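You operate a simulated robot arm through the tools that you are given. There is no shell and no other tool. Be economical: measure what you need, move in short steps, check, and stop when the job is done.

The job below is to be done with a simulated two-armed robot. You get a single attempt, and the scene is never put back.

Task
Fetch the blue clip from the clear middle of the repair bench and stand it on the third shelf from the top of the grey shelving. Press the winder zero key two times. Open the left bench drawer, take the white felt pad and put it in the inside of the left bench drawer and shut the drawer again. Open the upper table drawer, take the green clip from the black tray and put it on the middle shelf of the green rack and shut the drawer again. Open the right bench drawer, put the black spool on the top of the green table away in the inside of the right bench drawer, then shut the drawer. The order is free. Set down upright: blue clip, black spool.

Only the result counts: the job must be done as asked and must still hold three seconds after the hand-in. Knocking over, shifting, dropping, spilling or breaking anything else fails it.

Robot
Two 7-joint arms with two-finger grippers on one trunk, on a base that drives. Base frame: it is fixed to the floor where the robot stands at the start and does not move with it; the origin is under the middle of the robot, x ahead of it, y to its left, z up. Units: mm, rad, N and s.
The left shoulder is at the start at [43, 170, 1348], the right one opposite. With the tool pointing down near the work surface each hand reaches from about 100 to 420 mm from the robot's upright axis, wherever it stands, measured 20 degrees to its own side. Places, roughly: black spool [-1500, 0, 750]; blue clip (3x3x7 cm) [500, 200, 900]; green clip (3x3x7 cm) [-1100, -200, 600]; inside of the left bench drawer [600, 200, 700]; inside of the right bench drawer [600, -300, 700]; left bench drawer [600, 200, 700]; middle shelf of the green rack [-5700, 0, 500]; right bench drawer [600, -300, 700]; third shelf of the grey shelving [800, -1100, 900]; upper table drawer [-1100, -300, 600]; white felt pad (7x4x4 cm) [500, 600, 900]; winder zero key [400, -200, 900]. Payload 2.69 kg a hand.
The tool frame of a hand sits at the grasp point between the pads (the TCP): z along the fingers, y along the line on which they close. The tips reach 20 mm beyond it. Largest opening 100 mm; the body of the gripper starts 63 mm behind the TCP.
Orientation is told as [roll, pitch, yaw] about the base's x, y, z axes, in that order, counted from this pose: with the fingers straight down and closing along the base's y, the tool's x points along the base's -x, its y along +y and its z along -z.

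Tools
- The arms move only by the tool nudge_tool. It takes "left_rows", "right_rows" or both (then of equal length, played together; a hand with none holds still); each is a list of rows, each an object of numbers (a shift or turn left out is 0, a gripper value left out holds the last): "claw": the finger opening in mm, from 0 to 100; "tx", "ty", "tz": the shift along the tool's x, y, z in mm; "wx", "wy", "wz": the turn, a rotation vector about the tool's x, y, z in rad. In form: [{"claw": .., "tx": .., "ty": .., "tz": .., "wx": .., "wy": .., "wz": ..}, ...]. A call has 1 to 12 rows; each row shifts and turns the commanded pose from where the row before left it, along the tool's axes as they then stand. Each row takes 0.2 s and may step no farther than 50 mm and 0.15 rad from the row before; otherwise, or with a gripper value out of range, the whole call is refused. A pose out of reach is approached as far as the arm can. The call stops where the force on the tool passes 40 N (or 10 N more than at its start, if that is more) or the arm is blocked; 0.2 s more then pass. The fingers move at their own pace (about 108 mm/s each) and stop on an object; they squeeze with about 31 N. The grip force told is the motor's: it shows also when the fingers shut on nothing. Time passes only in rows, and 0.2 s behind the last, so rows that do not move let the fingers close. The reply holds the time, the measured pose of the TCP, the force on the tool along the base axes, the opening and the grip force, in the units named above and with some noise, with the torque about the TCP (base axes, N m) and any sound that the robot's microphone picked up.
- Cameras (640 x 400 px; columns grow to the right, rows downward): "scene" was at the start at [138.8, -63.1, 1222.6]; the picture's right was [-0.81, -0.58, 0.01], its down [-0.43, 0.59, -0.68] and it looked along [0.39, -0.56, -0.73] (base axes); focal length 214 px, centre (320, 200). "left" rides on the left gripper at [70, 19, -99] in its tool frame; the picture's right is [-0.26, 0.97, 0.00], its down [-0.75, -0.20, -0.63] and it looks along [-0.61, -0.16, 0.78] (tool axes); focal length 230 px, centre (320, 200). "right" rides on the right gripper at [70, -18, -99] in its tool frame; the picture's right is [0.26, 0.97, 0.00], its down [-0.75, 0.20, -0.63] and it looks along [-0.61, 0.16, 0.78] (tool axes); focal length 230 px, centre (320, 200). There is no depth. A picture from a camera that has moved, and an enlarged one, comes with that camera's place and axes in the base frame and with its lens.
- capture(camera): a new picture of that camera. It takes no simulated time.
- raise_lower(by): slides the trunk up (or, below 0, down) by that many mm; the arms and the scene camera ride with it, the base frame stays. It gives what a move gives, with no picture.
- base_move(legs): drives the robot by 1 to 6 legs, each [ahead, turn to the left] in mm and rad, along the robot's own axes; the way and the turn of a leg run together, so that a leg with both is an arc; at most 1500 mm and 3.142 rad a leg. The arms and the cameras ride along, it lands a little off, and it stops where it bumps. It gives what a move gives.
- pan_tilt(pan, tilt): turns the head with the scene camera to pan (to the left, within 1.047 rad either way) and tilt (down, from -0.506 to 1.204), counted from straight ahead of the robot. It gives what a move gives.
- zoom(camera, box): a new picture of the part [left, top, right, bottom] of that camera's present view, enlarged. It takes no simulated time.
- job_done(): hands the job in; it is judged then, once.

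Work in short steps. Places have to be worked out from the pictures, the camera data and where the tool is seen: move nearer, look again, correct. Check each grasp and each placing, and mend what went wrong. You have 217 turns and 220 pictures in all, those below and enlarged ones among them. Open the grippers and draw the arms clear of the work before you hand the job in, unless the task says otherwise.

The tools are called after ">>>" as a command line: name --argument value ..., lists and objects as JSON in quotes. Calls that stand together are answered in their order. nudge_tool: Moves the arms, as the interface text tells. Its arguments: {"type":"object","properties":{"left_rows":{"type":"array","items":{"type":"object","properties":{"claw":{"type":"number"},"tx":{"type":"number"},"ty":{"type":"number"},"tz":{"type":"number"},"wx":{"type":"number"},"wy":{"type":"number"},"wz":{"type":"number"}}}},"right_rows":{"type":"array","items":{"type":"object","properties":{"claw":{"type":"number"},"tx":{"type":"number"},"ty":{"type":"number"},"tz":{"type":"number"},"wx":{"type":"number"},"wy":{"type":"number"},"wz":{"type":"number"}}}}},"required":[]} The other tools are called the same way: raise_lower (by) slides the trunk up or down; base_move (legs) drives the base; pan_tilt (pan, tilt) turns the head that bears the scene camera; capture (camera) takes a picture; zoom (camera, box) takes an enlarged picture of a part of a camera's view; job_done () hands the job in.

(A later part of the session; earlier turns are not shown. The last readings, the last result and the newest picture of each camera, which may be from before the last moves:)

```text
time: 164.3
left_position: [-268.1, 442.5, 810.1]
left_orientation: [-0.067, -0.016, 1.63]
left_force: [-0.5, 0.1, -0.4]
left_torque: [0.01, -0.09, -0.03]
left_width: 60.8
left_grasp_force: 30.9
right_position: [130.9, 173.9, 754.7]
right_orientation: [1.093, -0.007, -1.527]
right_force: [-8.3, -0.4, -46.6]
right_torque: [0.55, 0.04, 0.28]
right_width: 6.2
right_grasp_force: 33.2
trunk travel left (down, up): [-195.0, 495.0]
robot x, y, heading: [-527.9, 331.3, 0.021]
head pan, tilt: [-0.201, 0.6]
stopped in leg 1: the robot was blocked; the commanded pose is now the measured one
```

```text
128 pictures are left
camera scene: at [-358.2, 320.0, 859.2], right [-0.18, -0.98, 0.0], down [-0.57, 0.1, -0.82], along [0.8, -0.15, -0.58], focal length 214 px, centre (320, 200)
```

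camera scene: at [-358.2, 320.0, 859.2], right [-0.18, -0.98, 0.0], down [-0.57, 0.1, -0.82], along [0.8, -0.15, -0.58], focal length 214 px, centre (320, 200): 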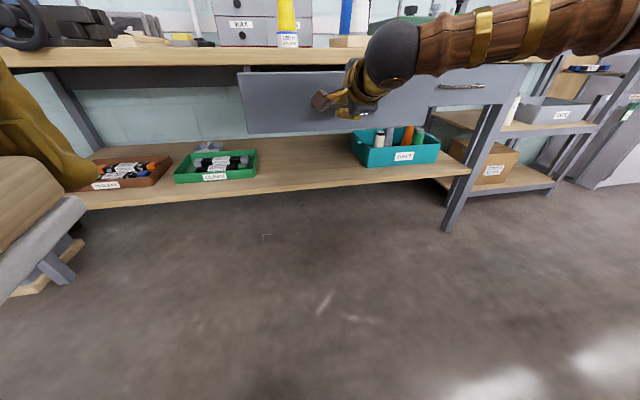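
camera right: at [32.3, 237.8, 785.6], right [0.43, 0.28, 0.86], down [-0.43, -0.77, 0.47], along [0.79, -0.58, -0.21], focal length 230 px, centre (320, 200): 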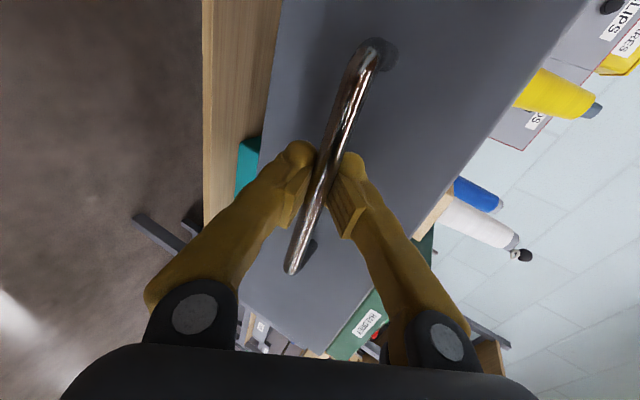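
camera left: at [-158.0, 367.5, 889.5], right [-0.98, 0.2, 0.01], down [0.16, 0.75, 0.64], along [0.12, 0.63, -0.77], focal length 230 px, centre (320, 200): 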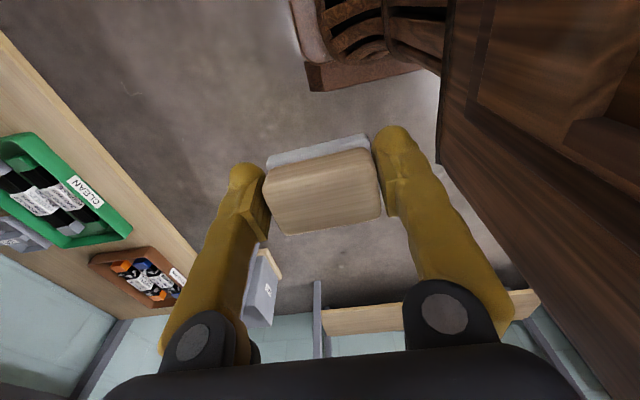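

Drawer is open about 200 mm. I relieve the vertical strain, open the jaws and withdraw the right hand.

>>> nudge_tool --right_rows '[{"ty": -4, "tz": 2}, {"claw": 15}, {"claw": 40}, {}, {"tz": -20}, {"tz": -20}, {"tz": -20}, {}]'

>>> capture --camera "right"

```text
time: 166.1
left_position: [-267.0, 442.8, 810.5]
left_orientation: [-0.068, -0.013, 1.632]
left_force: [-0.8, 0.9, -1.0]
left_torque: [-0.01, 0.01, 0.01]
left_width: 60.6
left_grasp_force: 30.5
right_position: [82.1, 172.9, 791.1]
right_orientation: [1.111, -0.001, -1.531]
right_force: [0.2, -0.1, 0.6]
right_torque: [0.04, -0.02, -0.03]
right_width: 40.0
right_grasp_force: 0.0
trunk travel left (down, up): [-195.0, 495.0]
robot x, y, heading: [-530.7, 335.8, 0.022]
head pan, tilt: [-0.201, 0.6]
```

```text
127 pictures are left
camera right: at [-17.0, 237.0, 819.8], right [0.42, 0.28, 0.86], down [-0.44, -0.77, 0.46], along [0.79, -0.58, -0.2], focal length 230 px, centre (320, 200)
```

right: 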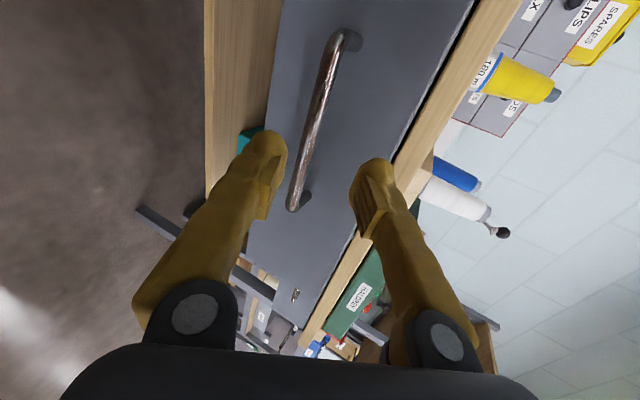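

Drawer handle is free. I raise the trunk 280 mm and fold the right hand back to pointing down and closer in.

>>> nudge_tool --right_rows '[{"tz": -30}, {"tz": -10}]'

>>> raise_lower --by 280

>>> nudge_tool --right_rows '[{"tz": -25, "wx": 0.14}, {"tz": -25, "wx": 0.14}, {"tz": -25, "wx": 0.14}, {"tz": -15, "ty": -15, "wx": 0.14}, {"ty": -25, "wx": 0.14}, {"ty": -25, "wx": 0.14}, {"ty": -25, "wx": 0.14}, {"ty": -25, "wx": 0.13}, {}]'

```text
time: 166.7
left_position: [-267.8, 442.9, 810.6]
left_orientation: [-0.067, -0.014, 1.633]
left_force: [-0.6, 0.1, -0.5]
left_torque: [0.0, 0.0, 0.03]
left_width: 60.8
left_grasp_force: 30.8
right_position: [47.3, 171.1, 808.9]
right_orientation: [1.117, -0.002, -1.531]
right_force: [-0.2, 0.3, -0.1]
right_torque: [-0.02, -0.01, -0.03]
right_width: 40.2
right_grasp_force: 0.1
trunk travel left (down, up): [-195.0, 495.0]
robot x, y, heading: [-534.1, 333.5, 0.018]
head pan, tilt: [-0.201, 0.6]
```

```text
time: 169.5
left_position: [-268.2, 443.0, 1088.4]
left_orientation: [-0.058, -0.014, 1.63]
left_force: [0.5, 0.6, 0.0]
left_torque: [0.0, -0.01, 0.01]
left_width: 60.7
left_grasp_force: 31.0
right_position: [47.9, 170.8, 1089.1]
right_orientation: [1.117, -0.001, -1.531]
right_force: [0.5, -0.7, 0.4]
right_torque: [0.01, -0.02, 0.01]
right_width: 40.1
right_grasp_force: 0.0
trunk travel left (down, up): [-475.0, 215.0]
robot x, y, heading: [-529.4, 332.5, 0.023]
head pan, tilt: [-0.201, 0.6]
```

```text
time: 171.5
left_position: [-267.0, 442.9, 1087.6]
left_orientation: [-0.059, -0.013, 1.628]
left_force: [-0.1, 0.1, -0.4]
left_torque: [0.01, 0.02, -0.01]
left_width: 60.9
left_grasp_force: 31.2
right_position: [-126.0, 162.8, 1098.5]
right_orientation: [0.009, -0.002, -1.531]
right_force: [0.5, 0.3, 0.5]
right_torque: [-0.01, 0.0, -0.04]
right_width: 39.9
right_grasp_force: 0.2
trunk travel left (down, up): [-475.0, 215.0]
robot x, y, heading: [-532.7, 334.5, 0.016]
head pan, tilt: [-0.201, 0.6]
```

Now I shift the right hand out to the side, and the left hand inward and ahead, before driving to the drawer.

>>> nudge_tool --right_rows '[{"tx": -40}, {"tx": -40}, {"tx": -40}, {"tx": -30}, {}]' --left_rows '[{"tx": 28, "ty": -25}, {"tx": 28, "ty": -25}, {"tx": 28, "ty": -25}, {"tx": 28, "ty": -25, "wx": -0.05}, {}]'

>>> base_move --legs '[[300, -0.016]]'

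>>> pan_tilt --pan 0.0 --tilt 0.9

>>> capture --camera "scene"

>>> capture --camera "left"

```text
time: 172.7
left_position: [-159.4, 336.8, 1097.2]
left_orientation: [-0.021, -0.006, 1.632]
left_force: [-0.1, 0.7, -0.4]
left_torque: [-0.02, -0.02, 0.05]
left_width: 60.8
left_grasp_force: 30.8
right_position: [-124.2, 14.2, 1102.0]
right_orientation: [0.01, -0.001, -1.53]
right_force: [0.0, 0.1, 0.6]
right_torque: [0.0, -0.02, -0.02]
right_width: 39.9
right_grasp_force: 0.1
trunk travel left (down, up): [-475.0, 215.0]
robot x, y, heading: [-529.4, 331.3, 0.022]
head pan, tilt: [-0.201, 0.6]
```

```text
time: 174.8
left_position: [143.0, 333.3, 1095.6]
left_orientation: [-0.018, -0.008, 1.613]
left_force: [0.3, -0.7, -1.7]
left_torque: [0.03, 0.03, 0.0]
left_width: 60.8
left_grasp_force: 31.2
right_position: [173.1, 10.9, 1100.6]
right_orientation: [0.006, 0.0, -1.55]
right_force: [0.3, 0.7, 0.6]
right_torque: [0.03, 0.02, 0.03]
right_width: 39.9
right_grasp_force: 0.1
trunk travel left (down, up): [-475.0, 215.0]
robot x, y, heading: [-227.9, 335.4, 0.001]
head pan, tilt: [-0.201, 0.6]
```

```text
time: 175.6
left_position: [125.0, 333.1, 1102.7]
left_orientation: [-0.036, -0.01, 1.611]
left_force: [0.7, 0.5, -0.6]
left_torque: [0.0, -0.04, -0.01]
left_width: 60.9
left_grasp_force: 31.2
right_position: [152.6, 11.8, 1108.1]
right_orientation: [0.025, -0.001, -1.551]
right_force: [-0.9, 0.7, 0.0]
right_torque: [0.01, -0.03, -0.02]
right_width: 40.0
right_grasp_force: 0.1
trunk travel left (down, up): [-475.0, 215.0]
robot x, y, heading: [-231.6, 333.8, 0.004]
head pan, tilt: [0.0, 0.901]
```

```text
126 pictures are left
camera scene: at [-65.5, 338.8, 1115.1], right [0.0, -1.0, 0.0], down [-0.79, 0.0, -0.61], along [0.61, 0.0, -0.79], focal length 214 px, centre (320, 200)
```

scene: 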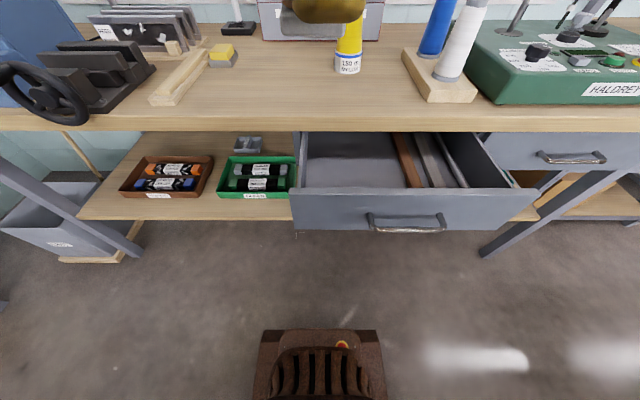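

```text
125 pictures are left
camera left: at [105.0, 261.1, 1200.5], right [-0.98, 0.22, -0.04], down [0.14, 0.75, 0.64], along [0.17, 0.62, -0.77], focal length 230 px, centre (320, 200)
```

left: 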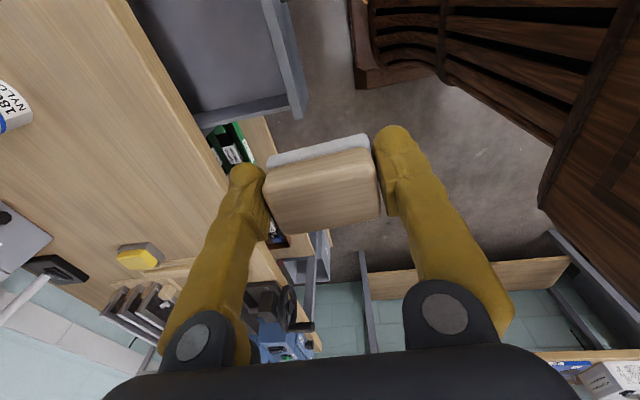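

The drawer's left half (y≈150–370) is empty. I drive 100 mm ahead and bring the pad over about (270,265).

>>> base_move --legs '[[100, 0]]'

>>> nudge_tool --left_rows '[{"tx": 23, "ty": -14}, {"tx": 23, "ty": -14}, {"tx": 22, "ty": -14}, {"tz": 40}, {"tz": 40}, {"tz": 30}, {}]'

>>> capture --camera "left"

>>> capture --camera "scene"

```text
time: 176.7
left_position: [231.9, 333.1, 1100.7]
left_orientation: [-0.036, -0.007, 1.613]
left_force: [0.7, 0.0, -0.5]
left_torque: [0.01, 0.06, -0.02]
left_width: 60.6
left_grasp_force: 30.8
right_position: [259.8, 11.6, 1105.4]
right_orientation: [0.02, 0.0, -1.549]
right_force: [0.0, 0.2, 0.3]
right_torque: [0.0, 0.06, 0.0]
right_width: 39.8
right_grasp_force: 0.1
trunk travel left (down, up): [-475.0, 215.0]
robot x, y, heading: [-127.9, 337.4, 0.001]
head pan, tilt: [0.0, 0.901]
```

```text
time: 178.5
left_position: [272.6, 280.8, 1038.4]
left_orientation: [-0.085, 0.08, 1.701]
left_force: [-0.3, 0.8, -0.2]
left_torque: [-0.02, -0.1, -0.01]
left_width: 60.7
left_grasp_force: 30.6
right_position: [219.7, 14.0, 1119.9]
right_orientation: [0.061, 0.001, -1.547]
right_force: [-1.4, -0.1, 0.4]
right_torque: [0.04, -0.05, -0.04]
right_width: 40.0
right_grasp_force: 0.1
trunk travel left (down, up): [-475.0, 215.0]
robot x, y, heading: [-127.8, 340.0, 0.001]
head pan, tilt: [0.0, 0.901]
stopped in row 7 (left hand): the arm was blocked; the commanded pose is now the measured one
```

```text
124 pictures are left
camera left: at [254.8, 216.4, 1141.4], right [-0.99, 0.13, -0.1], down [0.04, 0.81, 0.58], along [0.16, 0.57, -0.81], focal length 230 px, centre (320, 200)
```

left: 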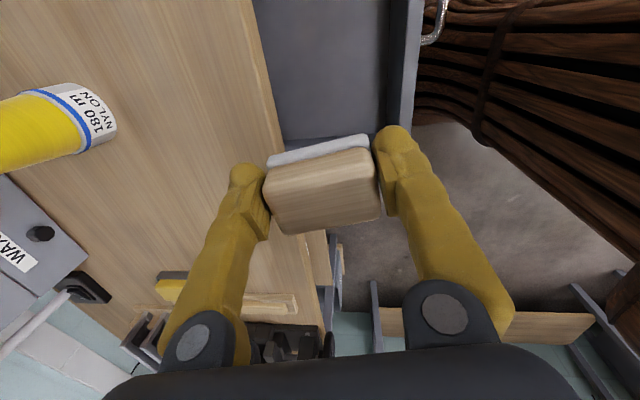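

```text
123 pictures are left
camera scene: at [35.2, 339.6, 1115.4], right [0.0, -1.0, 0.0], down [-0.79, 0.0, -0.61], along [0.61, 0.0, -0.79], focal length 214 px, centre (320, 200)
```

scene: 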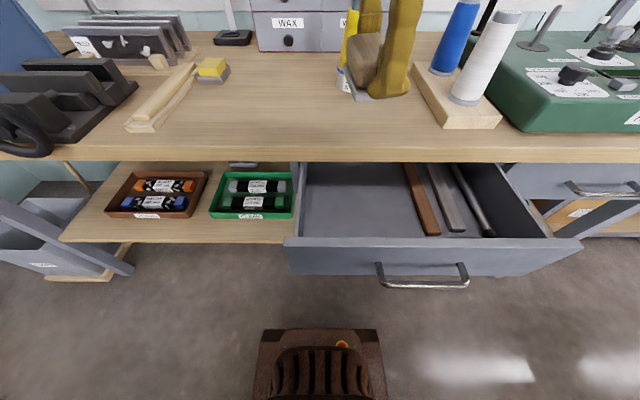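

The wrist hit its limit with this 90° yaw near the centre. I rotate the gripper back towards yaw 0, which suits the drawer just as well.

>>> nudge_tool --left_rows '[{"wz": 0.14}, {"wz": 0.14}, {"wz": 0.14}, {"wz": 0.14}, {"wz": 0.14}, {"wz": 0.14}, {"wz": 0.14}, {"wz": 0.14}, {"wz": 0.14}, {"wz": 0.14}, {"wz": 0.14}, {"wz": 0.1}]'

>>> capture --camera "left"

```text
time: 181.1
left_position: [285.3, 282.7, 1047.2]
left_orientation: [-0.103, -0.092, 0.089]
left_force: [1.0, -0.4, -0.9]
left_torque: [0.02, 0.04, -0.01]
left_width: 60.6
left_grasp_force: 30.8
right_position: [223.6, 13.8, 1118.3]
right_orientation: [0.054, 0.0, -1.549]
right_force: [0.4, 0.2, 0.1]
right_torque: [0.04, -0.02, 0.0]
right_width: 39.9
right_grasp_force: 0.0
trunk travel left (down, up): [-475.0, 215.0]
robot x, y, heading: [-128.9, 336.8, 0.006]
head pan, tilt: [0.0, 0.901]
```

```text
122 pictures are left
camera left: at [205.2, 303.4, 1138.0], right [0.18, 0.98, -0.08], down [0.7, -0.07, 0.71], along [0.69, -0.18, -0.7], focal length 230 px, centre (320, 200)
```

left: 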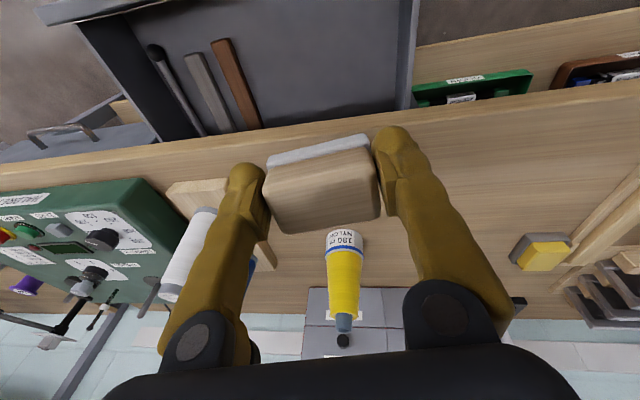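

Now natural. I level it with a slight backward tilt (keeps the camera clear of the drawer front), centre it over (270,270), and descend part-way.

>>> nudge_tool --left_rows '[{"wx": -0.05, "wy": 0.14}, {"wx": -0.05, "wy": 0.14}, {"tx": 15, "ty": -10}, {"tx": -8, "tz": 39}, {"tx": -8, "tz": 39}, {"tx": -8, "tz": 39}, {"tx": -8, "tz": 39}, {}]'

>>> capture --camera "left"

>>> capture --camera "scene"

```text
time: 182.9
left_position: [273.1, 281.5, 885.8]
left_orientation: [0.013, 0.194, 0.088]
left_force: [-0.4, -0.2, -0.5]
left_torque: [0.02, -0.01, 0.02]
left_width: 60.9
left_grasp_force: 30.9
right_position: [223.4, 13.1, 1118.5]
right_orientation: [0.056, 0.001, -1.551]
right_force: [0.8, -0.5, 0.6]
right_torque: [-0.02, 0.03, -0.02]
right_width: 39.9
right_grasp_force: 0.0
trunk travel left (down, up): [-475.0, 215.0]
robot x, y, heading: [-128.8, 338.1, 0.004]
head pan, tilt: [0.0, 0.901]
```

```text
121 pictures are left
camera left: at [223.4, 294.2, 996.5], right [0.17, 0.98, -0.04], down [0.87, -0.13, 0.47], along [0.46, -0.11, -0.88], focal length 230 px, centre (320, 200)
```

left: 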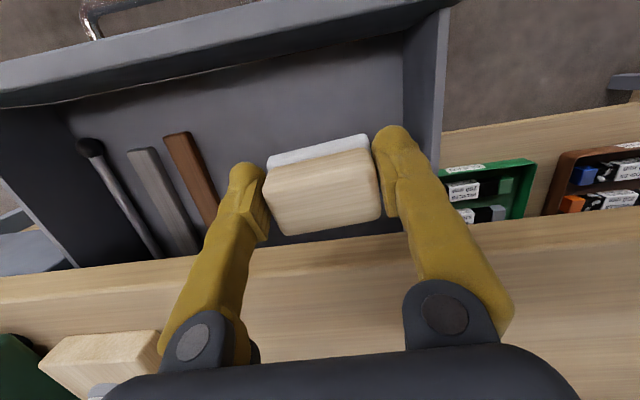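

```text
120 pictures are left
camera scene: at [38.5, 339.4, 1114.9], right [0.0, -1.0, 0.0], down [-0.79, 0.0, -0.61], along [0.61, 0.0, -0.79], focal length 214 px, centre (320, 200)
```

scene: 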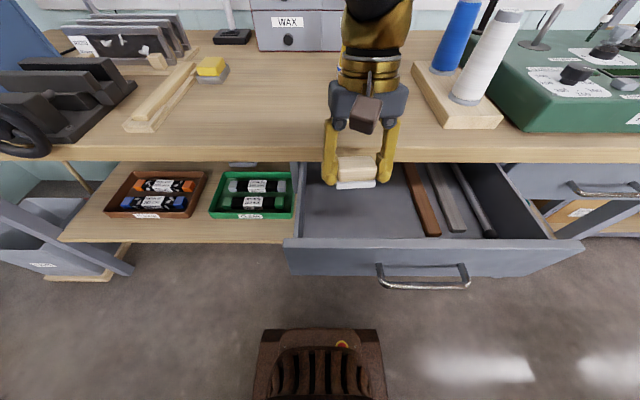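

Well placed; I shift 8 mm left and descend to z≈790, then in small steps.

>>> nudge_tool --left_rows '[{"ty": 8}, {"tx": -7, "tz": 34}, {"tx": -7, "tz": 34}, {"tx": -5, "tz": 24}, {}]'

>>> capture --camera "left"

>>> capture --camera "scene"

```text
time: 184.1
left_position: [271.8, 290.9, 785.5]
left_orientation: [0.028, 0.193, 0.077]
left_force: [0.6, 0.6, -0.7]
left_torque: [-0.06, -0.01, 0.03]
left_width: 61.0
left_grasp_force: 30.9
right_position: [223.2, 12.7, 1118.5]
right_orientation: [0.056, 0.002, -1.55]
right_force: [0.7, 0.5, -0.3]
right_torque: [-0.02, -0.02, -0.01]
right_width: 40.1
right_grasp_force: 0.0
trunk travel left (down, up): [-475.0, 215.0]
robot x, y, heading: [-128.0, 338.0, 0.003]
head pan, tilt: [0.0, 0.901]
```

```text
119 pictures are left
camera left: at [221.8, 302.4, 897.2], right [0.18, 0.98, -0.02], down [0.87, -0.15, 0.47], along [0.46, -0.11, -0.88], focal length 230 px, centre (320, 200)
```

left: 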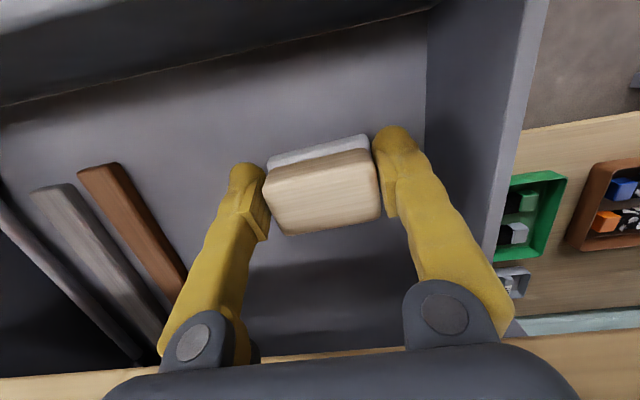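

```text
118 pictures are left
camera scene: at [38.6, 339.2, 1114.8], right [0.0, -1.0, 0.0], down [-0.79, 0.0, -0.61], along [0.61, 0.0, -0.79], focal length 214 px, centre (320, 200)
```

scene: 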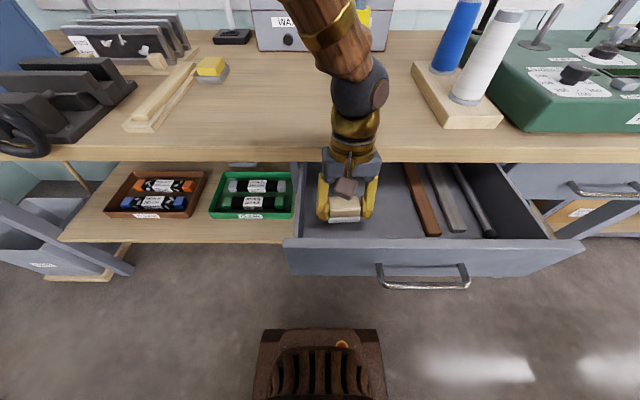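

Inside the drawer with clearance. I lower in 8 mm steps until contact.

>>> nudge_tool --left_rows '[{"tx": -2, "tz": 10}, {"tx": -2, "tz": 8}, {"tx": -1, "tz": 6}, {"tx": -1, "tz": 5}, {"tx": -1, "tz": 5}, {}]'

>>> capture --camera "left"

```text
time: 185.5
left_position: [273.3, 292.8, 751.3]
left_orientation: [0.031, 0.193, 0.076]
left_force: [-0.2, 0.2, 0.1]
left_torque: [-0.01, -0.02, -0.03]
left_width: 60.8
left_grasp_force: 30.8
right_position: [223.5, 13.9, 1116.9]
right_orientation: [0.054, 0.002, -1.548]
right_force: [-0.4, 0.3, 0.4]
right_torque: [-0.02, 0.01, 0.0]
right_width: 40.1
right_grasp_force: 0.0
trunk travel left (down, up): [-475.0, 215.0]
robot x, y, heading: [-126.8, 335.6, 0.004]
head pan, tilt: [0.0, 0.901]
```

```text
117 pictures are left
camera left: at [222.3, 303.7, 861.8], right [0.18, 0.98, -0.02], down [0.87, -0.15, 0.47], along [0.46, -0.1, -0.88], focal length 230 px, centre (320, 200)
```

left: 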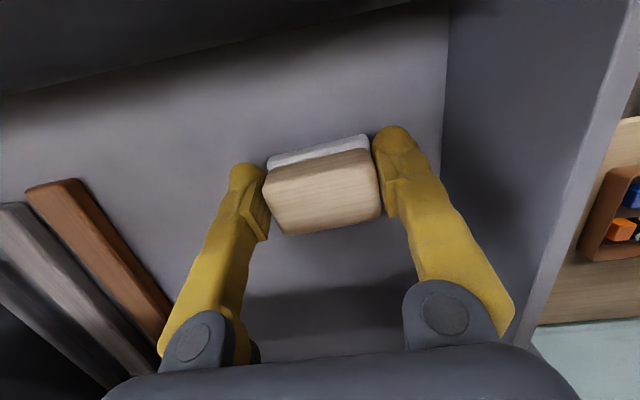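

No contact yet; continuing down.

>>> nudge_tool --left_rows '[{"tx": -1, "tz": 6}, {"tx": -1, "tz": 5}, {"tx": -1, "tz": 5}, {"tx": -1, "tz": 5}, {"tx": -1, "tz": 4}, {}]'

>>> capture --camera "left"

```text
time: 186.9
left_position: [279.4, 293.4, 728.3]
left_orientation: [0.028, 0.181, 0.08]
left_force: [2.1, -4.7, 35.8]
left_torque: [-0.94, -0.84, 0.07]
left_width: 62.0
left_grasp_force: 31.3
right_position: [221.1, 12.6, 1118.9]
right_orientation: [0.055, 0.001, -1.55]
right_force: [-0.5, 0.8, 0.2]
right_torque: [0.02, 0.03, 0.01]
right_width: 39.8
right_grasp_force: 0.1
trunk travel left (down, up): [-475.0, 215.0]
robot x, y, heading: [-127.1, 338.9, 0.004]
head pan, tilt: [0.0, 0.901]
```

```text
116 pictures are left
camera left: at [226.7, 304.5, 839.1], right [0.18, 0.98, -0.02], down [0.87, -0.15, 0.48], along [0.47, -0.1, -0.88], focal length 230 px, centre (320, 200)
```

left: 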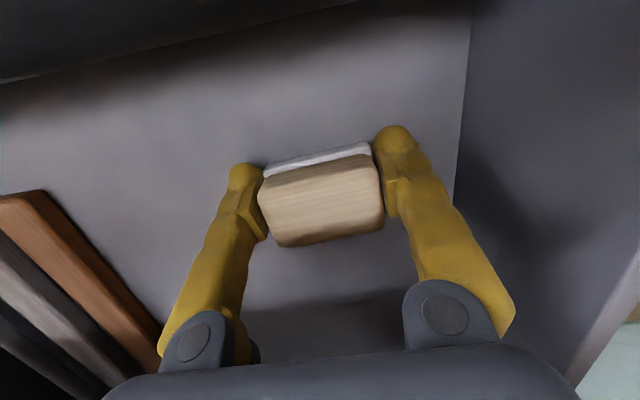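

Contact at TCP z≈728. I ease up 3 mm, open, and lift straight out.

>>> nudge_tool --left_rows '[{"tz": -3}, {"claw": 80}, {}, {"tx": 4, "tz": -20}, {"tx": 7, "tz": -35}, {"tx": 7, "tz": -35}, {"tx": 8, "tz": -40}, {"tx": 8, "tz": -40}, {"tx": 8, "tz": -40}, {}]'

>>> capture --camera "left"

>>> capture --camera "scene"

```text
time: 187.3
left_position: [269.8, 300.4, 730.1]
left_orientation: [0.033, 0.172, 0.093]
left_force: [-0.3, -0.5, -1.0]
left_torque: [-0.01, 0.04, 0.01]
left_width: 61.9
left_grasp_force: 30.8
right_position: [199.6, 14.0, 1109.9]
right_orientation: [0.029, 0.003, -1.549]
right_force: [1.0, 0.9, 0.2]
right_torque: [0.01, -0.01, 0.01]
right_width: 39.8
right_grasp_force: 0.0
trunk travel left (down, up): [-475.0, 215.0]
robot x, y, heading: [-128.5, 335.3, 0.002]
head pan, tilt: [0.0, 0.901]
stopped in row 1 (left hand): the force on the tool passed its limit at 50 N (the readings are from after the stop); the commanded pose is now the measured one
```

```text
115 pictures are left
camera left: at [216.7, 310.0, 840.6], right [0.17, 0.99, -0.01], down [0.86, -0.14, 0.49], along [0.48, -0.09, -0.87], focal length 230 px, centre (320, 200)
```

left: 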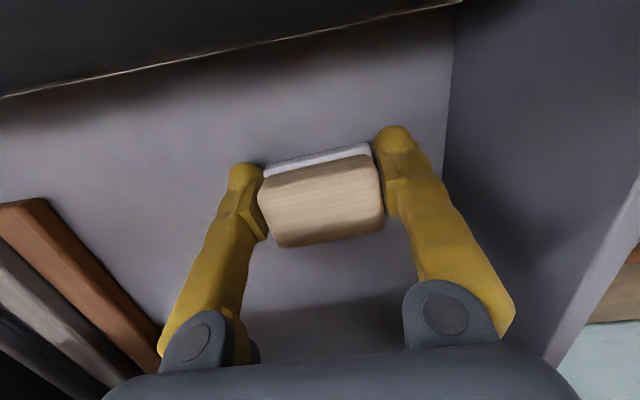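

```text
114 pictures are left
camera scene: at [37.9, 339.7, 1114.4], right [0.0, -1.0, 0.0], down [-0.79, 0.0, -0.61], along [0.61, 0.0, -0.79], focal length 214 px, centre (320, 200)
```

scene: 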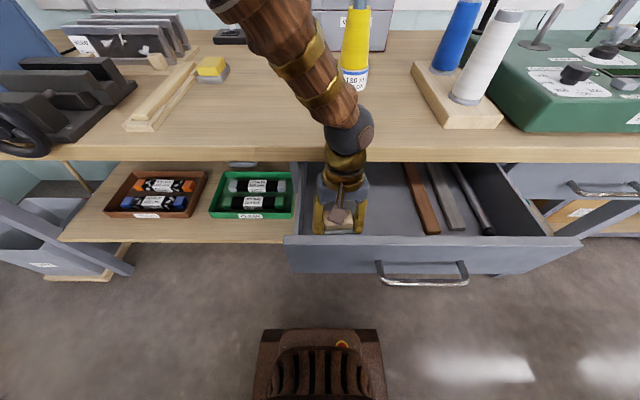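

Now it is released of force. I open the fingers and lift.

>>> nudge_tool --left_rows '[{"claw": 80}, {}, {"tx": 4, "tz": -20}, {"tx": 7, "tz": -35}, {"tx": 7, "tz": -35}, {"tx": 8, "tz": -40}, {"tx": 8, "tz": -40}, {"tx": 8, "tz": -40}, {}]'

>>> capture --camera "left"

>>> capture --camera "scene"

```text
time: 189.3
left_position: [274.8, 300.0, 948.1]
left_orientation: [0.0, 0.193, 0.14]
left_force: [-0.6, -0.8, 0.2]
left_torque: [0.02, 0.05, -0.01]
left_width: 80.3
left_grasp_force: 0.1
right_position: [200.5, 13.6, 1111.2]
right_orientation: [0.032, 0.004, -1.551]
right_force: [-0.2, -0.3, -0.5]
right_torque: [-0.01, -0.01, -0.01]
right_width: 40.2
right_grasp_force: 0.0
trunk travel left (down, up): [-475.0, 215.0]
robot x, y, heading: [-130.3, 336.5, 0.001]
head pan, tilt: [0.0, 0.901]
```

```text
113 pictures are left
camera left: at [222.7, 310.6, 1059.2], right [0.12, 0.99, -0.05], down [0.88, -0.08, 0.47], along [0.47, -0.1, -0.88], focal length 230 px, centre (320, 200)
```

left: 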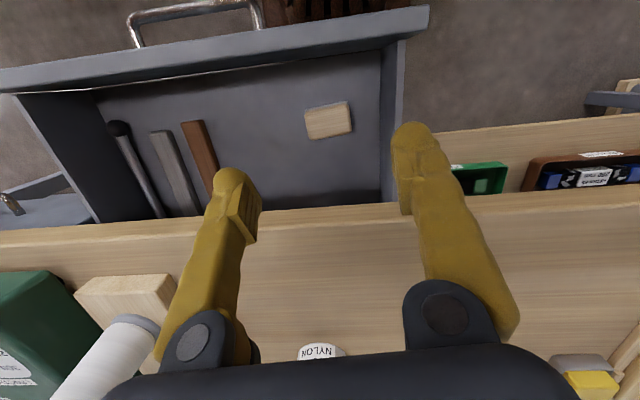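

```text
112 pictures are left
camera scene: at [39.1, 339.1, 1114.7], right [0.0, -1.0, 0.0], down [-0.79, 0.0, -0.61], along [0.61, 0.0, -0.79], focal length 214 px, centre (320, 200)
```

scene: 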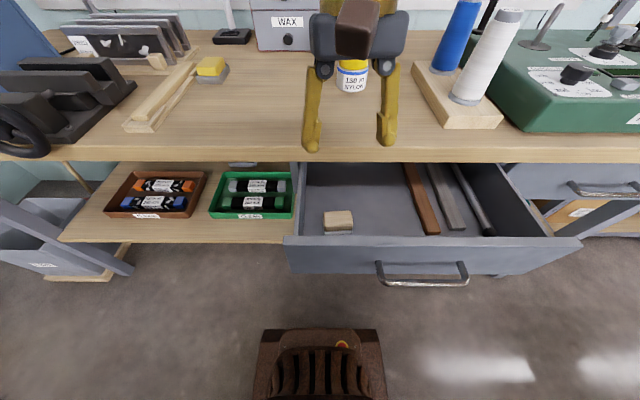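

The pad lies in the drawer. To shut it I'll push the handle bar with the right fist from the front: first lift the left hand away, back off 160 mm, and turn the right hand to yaw 0.

>>> nudge_tool --left_rows '[{"tx": 7, "tz": -40}, {"tx": 7, "tz": -40}, {"tx": 5, "tz": -30, "ty": 15}, {"ty": 40}, {"ty": 40}, {}]'

>>> base_move --legs '[[-170, 0]]'

>>> nudge_tool --right_rows '[{"wz": -0.14, "claw": 0}, {"wz": -0.14}, {"wz": -0.14}, {"wz": -0.14}, {"wz": -0.14}, {"wz": -0.14}, {"wz": -0.14}, {"wz": -0.14}, {"wz": -0.14}, {"wz": -0.14}, {"wz": -0.14}, {}]'

```text
time: 189.9
left_position: [194.0, 298.5, 958.9]
left_orientation: [0.029, 0.421, 0.145]
left_force: [-0.5, -0.1, -0.4]
left_torque: [-0.03, -0.04, 0.02]
left_width: 79.9
left_grasp_force: 0.0
right_position: [170.6, 14.5, 1097.4]
right_orientation: [-0.027, 0.006, -1.549]
right_force: [-0.7, 0.1, 0.6]
right_torque: [-0.03, -0.03, 0.03]
right_width: 40.0
right_grasp_force: 0.1
trunk travel left (down, up): [-475.0, 215.0]
robot x, y, heading: [-124.8, 336.8, 0.003]
head pan, tilt: [0.0, 0.901]
stopped in row 3 (left hand): the arm was blocked; the commanded pose is now the measured one
```

```text
time: 191.4
left_position: [28.5, 296.9, 961.9]
left_orientation: [0.021, 0.412, 0.144]
left_force: [0.1, 0.1, -1.2]
left_torque: [-0.02, -0.06, 0.0]
left_width: 80.0
left_grasp_force: 0.1
right_position: [4.3, 12.8, 1097.3]
right_orientation: [-0.023, 0.007, -1.548]
right_force: [-0.5, -0.4, -0.7]
right_torque: [0.02, -0.07, -0.02]
right_width: 40.2
right_grasp_force: 0.0
trunk travel left (down, up): [-475.0, 215.0]
robot x, y, heading: [-295.7, 337.1, 0.001]
head pan, tilt: [0.0, 0.901]
```

```text
time: 194.0
left_position: [18.8, 297.9, 968.7]
left_orientation: [0.009, 0.401, 0.151]
left_force: [0.3, -0.2, -0.3]
left_torque: [-0.01, 0.04, 0.02]
left_width: 80.0
left_grasp_force: 0.1
right_position: [-14.7, 15.1, 1097.0]
right_orientation: [0.006, 0.031, -0.008]
right_force: [-0.4, 0.5, -1.1]
right_torque: [-0.01, 0.0, -0.02]
right_width: 0.0
right_grasp_force: 29.7
trunk travel left (down, up): [-475.0, 215.0]
robot x, y, heading: [-297.4, 335.3, 0.006]
head pan, tilt: [0.0, 0.901]
```

I straighten the left hand and move it aside while the right moves in line with the handle.

>>> nudge_tool --left_rows '[{"wy": -0.13, "ty": 20}, {"wy": -0.13, "ty": 20}, {"wy": -0.13, "ty": 20}, {"ty": 20, "tx": -20}, {"ty": 20, "tx": -20}, {"tx": -20}, {}, {}]' --right_rows '[{"tx": -20, "ty": 31}, {"tx": -20, "ty": 31}, {"tx": -20, "ty": 31}, {"tx": -20, "ty": 31}, {"tx": -20, "ty": 31}, {"wy": -0.15}, {"wy": -0.15}, {}]'

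>>> nudge_tool --right_rows '[{"tx": 9, "tz": 28}, {"tx": 9, "tz": 28}, {"tx": 9, "tz": 28}, {"tx": 9, "tz": 28}, {"tx": 9, "tz": 28}, {"tx": 9, "tz": 28}, {"tx": 9, "tz": 28}, {"tx": 9, "tz": 28}, {}]'

>>> capture --camera "scene"

>>> capture --camera "right"

```text
time: 194.8
left_position: [-56.2, 357.5, 931.7]
left_orientation: [-0.019, 0.272, 0.244]
left_force: [0.4, -0.1, 1.1]
left_torque: [-0.01, -0.09, 0.0]
left_width: 80.0
left_grasp_force: 0.0
right_position: [23.2, 100.2, 1108.1]
right_orientation: [0.005, -0.012, -0.008]
right_force: [0.1, 0.0, 0.6]
right_torque: [-0.04, -0.06, -0.01]
right_width: 0.0
right_grasp_force: 29.1
trunk travel left (down, up): [-475.0, 215.0]
robot x, y, heading: [-296.9, 335.6, 0.008]
head pan, tilt: [0.0, 0.901]
stopped in row 3 (left hand): the arm was blocked; the commanded pose is now the measured one
```

```text
time: 196.8
left_position: [-50.2, 353.6, 935.6]
left_orientation: [-0.028, 0.262, 0.237]
left_force: [-0.1, 0.2, 0.2]
left_torque: [-0.02, 0.04, 0.0]
left_width: 80.1
left_grasp_force: 0.1
right_position: [-41.9, 99.9, 882.4]
right_orientation: [0.007, -0.008, -0.008]
right_force: [-0.3, -0.1, -0.2]
right_torque: [-0.02, -0.02, -0.01]
right_width: 0.1
right_grasp_force: 29.2
trunk travel left (down, up): [-475.0, 215.0]
robot x, y, heading: [-299.8, 332.9, 0.005]
head pan, tilt: [0.0, 0.901]
```

```text
111 pictures are left
camera scene: at [-129.8, 339.1, 1114.8], right [0.0, -1.0, 0.0], down [-0.79, 0.0, -0.61], along [0.61, 0.0, -0.79], focal length 214 px, centre (320, 200)
```

scene: 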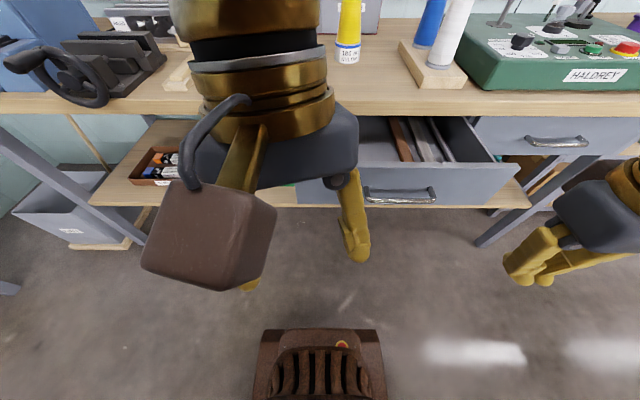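

```text
110 pictures are left
camera right: at [-113.4, 81.0, 981.5], right [-0.25, 0.97, 0.0], down [0.75, 0.19, 0.64], along [0.62, 0.16, -0.77], focal length 230 px, centre (320, 200)
```

right: 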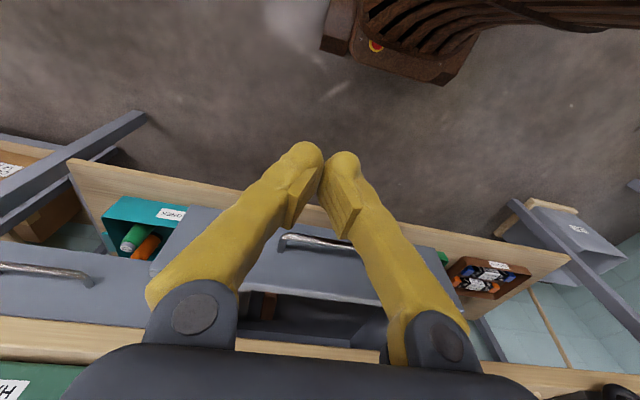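

Left arm is cramped near the body; I extend it forward-left in small steps while the right goes down to handle height.

>>> nudge_tool --left_rows '[{"tx": -20, "ty": 15}, {"tx": -20, "ty": 15}, {"tx": -20, "ty": 15}, {"tx": -20, "ty": 15}, {"wy": -0.08, "wz": 0.08}, {"wy": -0.08, "wz": 0.08}, {"wy": -0.08, "wz": 0.07}, {}]' --right_rows '[{"ty": 15}, {"ty": 15}, {"ty": 15}, {"ty": 15}, {"tz": 28}, {"tz": 28}, {"tz": 28}, {"tz": 28}]'

>>> capture --camera "right"

```text
time: 198.6
left_position: [9.2, 431.5, 911.8]
left_orientation: [-0.056, 0.015, 0.014]
left_force: [-0.2, 0.3, -0.5]
left_torque: [0.0, -0.02, 0.0]
left_width: 79.7
left_grasp_force: 0.0
right_position: [-40.4, 163.0, 767.6]
right_orientation: [0.009, -0.007, -0.006]
right_force: [0.0, -0.3, -0.3]
right_torque: [0.0, 0.01, 0.0]
right_width: 0.0
right_grasp_force: 29.2
trunk travel left (down, up): [-475.0, 215.0]
robot x, y, heading: [-297.1, 331.4, 0.008]
head pan, tilt: [0.0, 0.901]
```

```text
109 pictures are left
camera right: at [-110.6, 143.1, 866.9], right [-0.25, 0.97, 0.0], down [0.75, 0.19, 0.64], along [0.62, 0.16, -0.77], focal length 230 px, centre (320, 200)
```

right: 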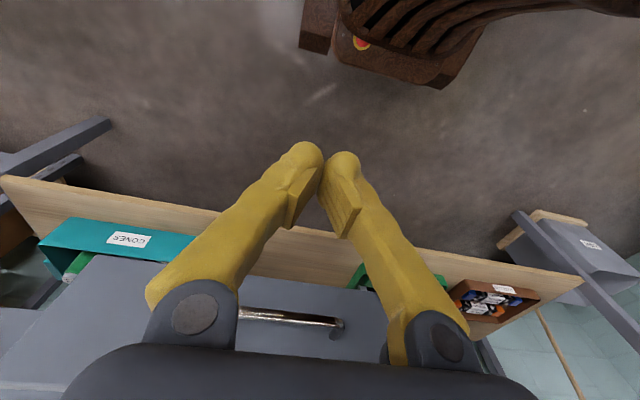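

I raise the left hand a little, tilt the right fist slightly forward, then drive forward to push the handle.

>>> nudge_tool --left_rows '[{"tz": -20}, {"tz": -20}, {"tz": -20}, {"tz": -20}, {}]' --right_rows '[{"wy": -0.1}, {"wy": -0.1}, {}, {}, {}]'

>>> base_move --legs '[[300, 0]]'

>>> capture --camera "scene"

>>> capture --camera "right"

```text
time: 199.8
left_position: [10.8, 433.7, 992.1]
left_orientation: [-0.04, 0.007, -0.008]
left_force: [-0.6, -1.0, 0.6]
left_torque: [0.02, 0.0, -0.01]
left_width: 80.0
left_grasp_force: 0.1
right_position: [-40.9, 162.5, 769.6]
right_orientation: [0.006, -0.206, -0.008]
right_force: [0.6, 0.0, -0.5]
right_torque: [-0.02, 0.01, 0.01]
right_width: 0.0
right_grasp_force: 29.7
trunk travel left (down, up): [-475.0, 215.0]
robot x, y, heading: [-295.8, 336.0, 0.008]
head pan, tilt: [0.0, 0.901]
```

```text
time: 201.8
left_position: [310.7, 437.9, 990.9]
left_orientation: [-0.042, 0.009, -0.004]
left_force: [0.3, -0.4, -0.6]
left_torque: [0.0, 0.0, 0.0]
left_width: 80.0
left_grasp_force: 0.1
right_position: [260.6, 166.6, 769.0]
right_orientation: [0.006, -0.204, -0.005]
right_force: [0.3, 0.6, -1.0]
right_torque: [0.0, 0.02, 0.0]
right_width: 0.0
right_grasp_force: 29.4
trunk travel left (down, up): [-475.0, 215.0]
robot x, y, heading: [1.5, 336.7, 0.006]
head pan, tilt: [0.0, 0.901]
```

```text
108 pictures are left
camera scene: at [170.8, 341.5, 1114.6], right [0.01, -1.0, 0.0], down [-0.8, -0.01, -0.61], along [0.61, 0.01, -0.8], focal length 214 px, centre (320, 200)
```

scene: 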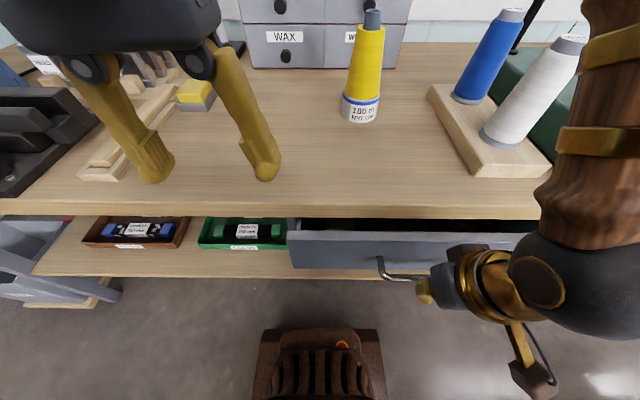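

```text
107 pictures are left
camera right: at [171.5, 145.3, 852.5], right [-0.25, 0.97, -0.05], down [0.61, 0.19, 0.77], along [0.76, 0.16, -0.63], focal length 230 px, centre (320, 200)
```

right: 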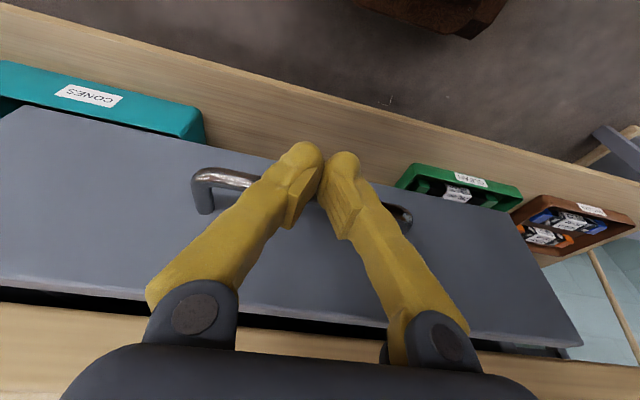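

The drawer is closing; about 55–60 mm remain. I drive on.

>>> base_move --legs '[[58, 0]]'

>>> capture --camera "scene"

>>> capture --camera "right"

```text
time: 202.9
left_position: [331.5, 439.1, 1001.3]
left_orientation: [-0.036, -0.026, -0.006]
left_force: [-0.3, 0.3, -0.9]
left_torque: [0.01, 0.03, 0.02]
left_width: 80.2
left_grasp_force: 0.1
right_position: [292.3, 166.3, 778.7]
right_orientation: [0.003, -0.245, -0.001]
right_force: [0.2, -0.1, -0.5]
right_torque: [0.01, 0.04, 0.01]
right_width: 0.0
right_grasp_force: 29.6
trunk travel left (down, up): [-475.0, 215.0]
robot x, y, heading: [58.5, 335.3, 0.009]
head pan, tilt: [0.0, 0.901]
stopped in leg 1: the force on the tool passed its limit at 49 N (the readings are from after the stop); the commanded pose is now the measured one
```

```text
106 pictures are left
camera scene: at [224.2, 341.7, 1114.7], right [0.01, -1.0, 0.0], down [-0.79, -0.01, -0.61], along [0.61, 0.01, -0.79], focal length 214 px, centre (320, 200)
```

scene: 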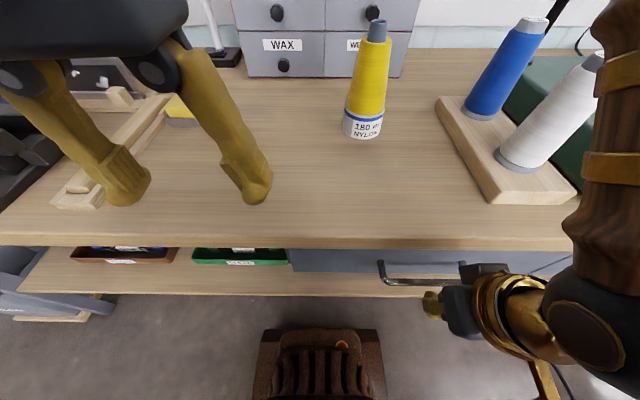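

```text
105 pictures are left
camera right: at [199.9, 144.6, 858.9], right [-0.25, 0.97, -0.06], down [0.58, 0.2, 0.79], along [0.78, 0.17, -0.61], focal length 230 px, centre (320, 200)
```

right: 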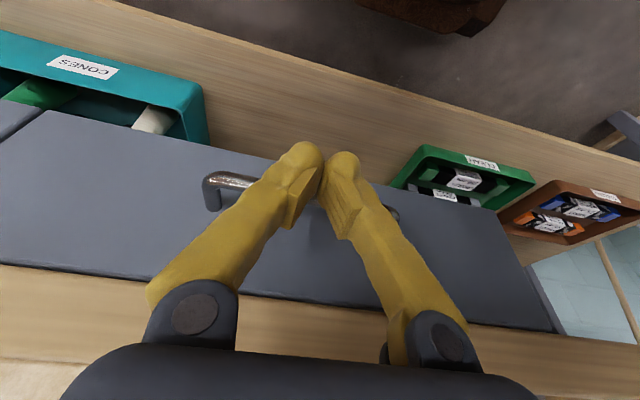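

I zoom to check whether the two drawer fronts are flush.

>>> zoom --camera "right" --box '[0, 60, 240, 210]'

>>> nudge_tool --right_rows '[{}, {}]'

```text
2.67 times, centred on (120, 135) of right
camera zoom: at [199.9, 144.6, 858.9], right [-0.25, 0.97, -0.06], down [0.58, 0.2, 0.79], along [0.78, 0.17, -0.61], focal length 614 px, centre (853, 373)
```

zoom: 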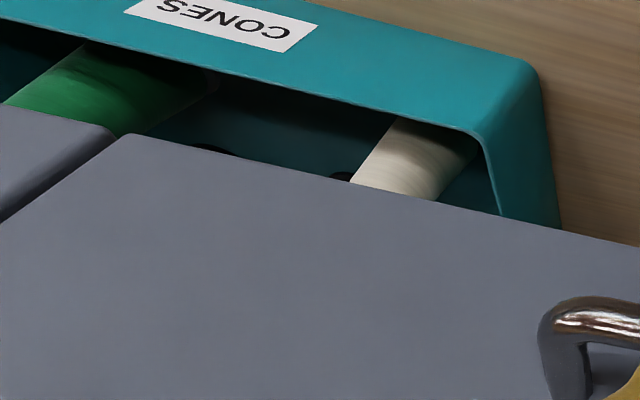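

```text
time: 203.5
left_position: [330.1, 438.9, 1002.3]
left_orientation: [-0.036, -0.027, -0.008]
left_force: [0.3, -0.4, -0.2]
left_torque: [0.0, 0.0, -0.01]
left_width: 79.8
left_grasp_force: 0.1
right_position: [290.7, 165.0, 780.5]
right_orientation: [0.006, -0.247, -0.001]
right_force: [0.7, -0.2, -0.2]
right_torque: [-0.01, 0.03, 0.04]
right_width: 0.0
right_grasp_force: 29.4
trunk travel left (down, up): [-475.0, 215.0]
robot x, y, heading: [57.8, 337.5, 0.007]
head pan, tilt: [0.0, 0.901]
```

The fronts look flush within a couple of millimetres. I give one last push with the arm until the force limit.

>>> nudge_tool --right_rows '[{"tx": -9, "tz": 2}, {"tx": -9, "tz": 2}, {"tx": -6, "tz": 1}, {"tx": -4, "tz": 1}, {"tx": -4, "tz": 1}, {"tx": -4, "tz": 1}, {"tx": -4, "tz": 1}]'

>>> zoom --camera "right" --box '[0, 60, 240, 210]'

```text
time: 205.1
left_position: [329.6, 437.8, 1001.7]
left_orientation: [-0.037, -0.028, -0.006]
left_force: [-1.4, -0.5, -1.4]
left_torque: [0.0, -0.01, -0.03]
left_width: 80.0
left_grasp_force: 0.0
right_position: [331.0, 165.2, 779.9]
right_orientation: [0.005, -0.246, -0.003]
right_force: [0.4, 0.0, -1.1]
right_torque: [0.01, 0.0, -0.01]
right_width: 0.2
right_grasp_force: 29.9
trunk travel left (down, up): [-475.0, 215.0]
robot x, y, heading: [56.6, 336.4, 0.011]
head pan, tilt: [0.0, 0.901]
```

```text
2.67 times, centred on (120, 135) of right
camera zoom: at [238.4, 145.0, 860.2], right [-0.25, 0.97, -0.06], down [0.57, 0.2, 0.79], along [0.78, 0.17, -0.6], focal length 614 px, centre (853, 373)
```

zoom: 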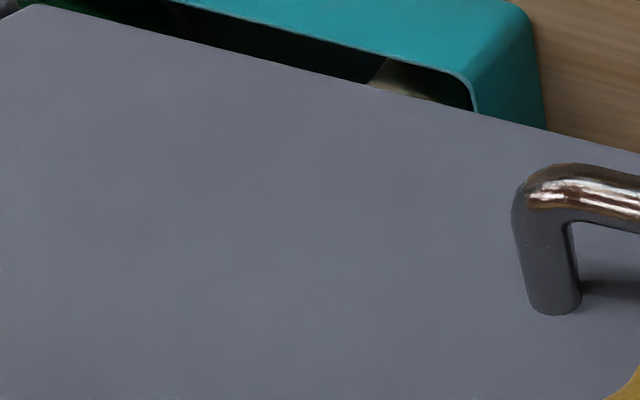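

The fist now slid above the bar without contact, but the earlier stop at 49 N with flush fronts shows the drawer shut. I withdraw the fist and look at both fronts.

>>> nudge_tool --right_rows '[{"tx": 15, "tz": -4}, {"tx": 20, "tz": -5}, {"tx": 20, "tz": -5}, {}]'

>>> base_move --legs '[[-360, 0]]'

>>> capture --camera "scene"

```text
time: 206.1
left_position: [330.1, 439.4, 1001.2]
left_orientation: [-0.037, -0.028, -0.004]
left_force: [0.1, 0.7, 0.9]
left_torque: [-0.01, 0.01, 0.0]
left_width: 79.9
left_grasp_force: 0.0
right_position: [272.5, 166.6, 780.9]
right_orientation: [0.005, -0.247, -0.003]
right_force: [-0.2, 0.2, 0.7]
right_torque: [0.02, 0.01, 0.03]
right_width: 0.1
right_grasp_force: 29.4
trunk travel left (down, up): [-475.0, 215.0]
robot x, y, heading: [60.4, 342.9, 0.011]
head pan, tilt: [0.0, 0.901]
```

```text
time: 208.4
left_position: [-32.6, 435.8, 1002.1]
left_orientation: [-0.036, -0.029, -0.006]
left_force: [-0.6, 0.7, 0.2]
left_torque: [-0.01, -0.01, 0.01]
left_width: 79.9
left_grasp_force: 0.2
right_position: [-88.6, 163.7, 780.7]
right_orientation: [0.004, -0.247, -0.004]
right_force: [-0.3, 0.4, -0.1]
right_torque: [-0.01, -0.03, 0.01]
right_width: 0.0
right_grasp_force: 29.4
trunk travel left (down, up): [-475.0, 215.0]
robot x, y, heading: [-305.2, 332.1, 0.008]
head pan, tilt: [0.0, 0.901]
```

```text
102 pictures are left
camera scene: at [-137.7, 338.8, 1114.9], right [0.01, -1.0, 0.0], down [-0.79, -0.01, -0.61], along [0.61, 0.0, -0.79], focal length 214 px, centre (320, 200)
```

scene: 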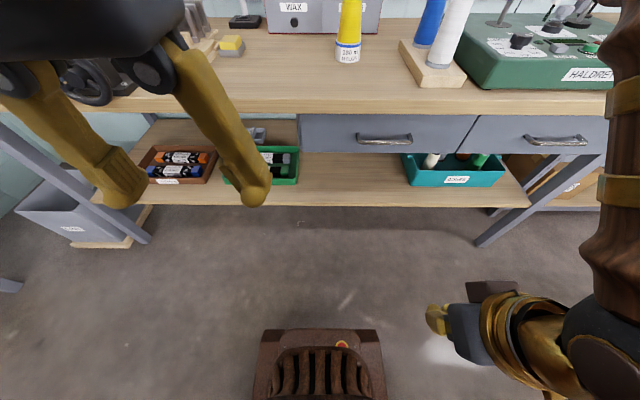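

Left drawer is shut flush with the pad inside. Now the green table behind: I raise the right hand in small steps and turn the robot around.

>>> nudge_tool --right_rows '[{"tz": -20, "tx": -10, "ty": -6}, {"tz": -20, "tx": -10, "ty": -6}, {"tz": -20, "tx": -10, "ty": -6}, {"tz": -20, "tx": -10, "ty": -6}, {"tz": -20, "tx": -10, "ty": -6}, {"tz": -20, "tx": -10, "ty": -6}, {"tz": -20, "tx": -10, "ty": -6}, {"tz": -20, "tx": -10, "ty": -6}, {"wy": 0.12}, {"wy": 0.12}, {}]'

>>> base_move --legs '[[0, 1.57], [0, 1.2]]'

>>> pan_tilt --pan 0.3 --tilt 0.5

>>> capture --camera "scene"

```text
time: 210.8
left_position: [-46.4, 436.4, 1006.9]
left_orientation: [-0.033, -0.046, -0.005]
left_force: [0.4, 0.0, 0.6]
left_torque: [0.01, -0.01, -0.01]
left_width: 80.0
left_grasp_force: 0.1
right_position: [-16.7, 122.3, 917.7]
right_orientation: [0.006, -0.023, -0.001]
right_force: [0.0, -0.4, 0.0]
right_torque: [0.01, 0.0, -0.02]
right_width: 0.0
right_grasp_force: 29.4
right hand out of reach, approached as far as the arm can: row 4, 5, 6, 7, 8
trunk travel left (down, up): [-475.0, 215.0]
robot x, y, heading: [-306.1, 337.3, 0.008]
head pan, tilt: [0.0, 0.901]
```

```text
time: 218.1
left_position: [-580.9, 348.1, 1005.6]
left_orientation: [-0.035, -0.046, 2.714]
left_force: [0.9, -0.5, 0.0]
left_torque: [0.02, 0.01, -0.01]
left_width: 80.1
left_grasp_force: 0.0
right_position: [-479.9, 647.2, 917.3]
right_orientation: [0.006, -0.024, 2.72]
right_force: [-0.2, -0.4, 0.0]
right_torque: [-0.01, -0.01, 0.0]
right_width: 0.0
right_grasp_force: 29.5
trunk travel left (down, up): [-475.0, 215.0]
robot x, y, heading: [-299.0, 349.8, 2.725]
head pan, tilt: [0.0, 0.901]
```

```text
time: 219.0
left_position: [-579.7, 360.1, 1013.1]
left_orientation: [-0.057, -0.098, 2.715]
left_force: [-0.4, 0.0, -1.5]
left_torque: [-0.01, 0.01, 0.0]
left_width: 80.2
left_grasp_force: 0.0
right_position: [-467.1, 642.0, 920.2]
right_orientation: [0.005, -0.039, 2.72]
right_force: [-1.5, 0.3, 0.1]
right_torque: [0.01, 0.01, -0.03]
right_width: 0.0
right_grasp_force: 29.7
trunk travel left (down, up): [-475.0, 215.0]
robot x, y, heading: [-303.6, 350.6, 2.721]
head pan, tilt: [0.3, 0.499]
```

```text
101 pictures are left
camera scene: at [-472.0, 397.3, 1148.3], right [0.12, 0.99, -0.01], down [0.49, -0.06, -0.87], along [-0.86, 0.1, -0.49], focal length 214 px, centre (320, 200)
```

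scene: 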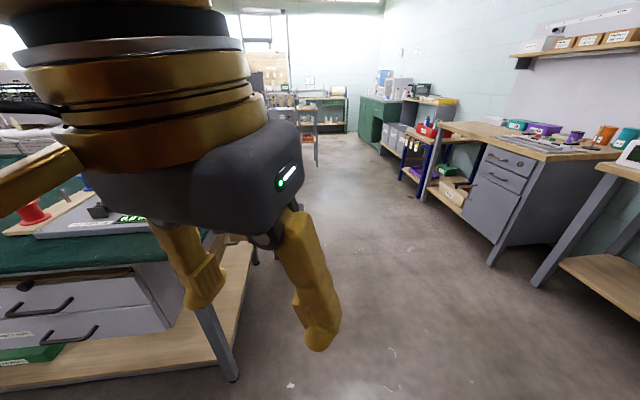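

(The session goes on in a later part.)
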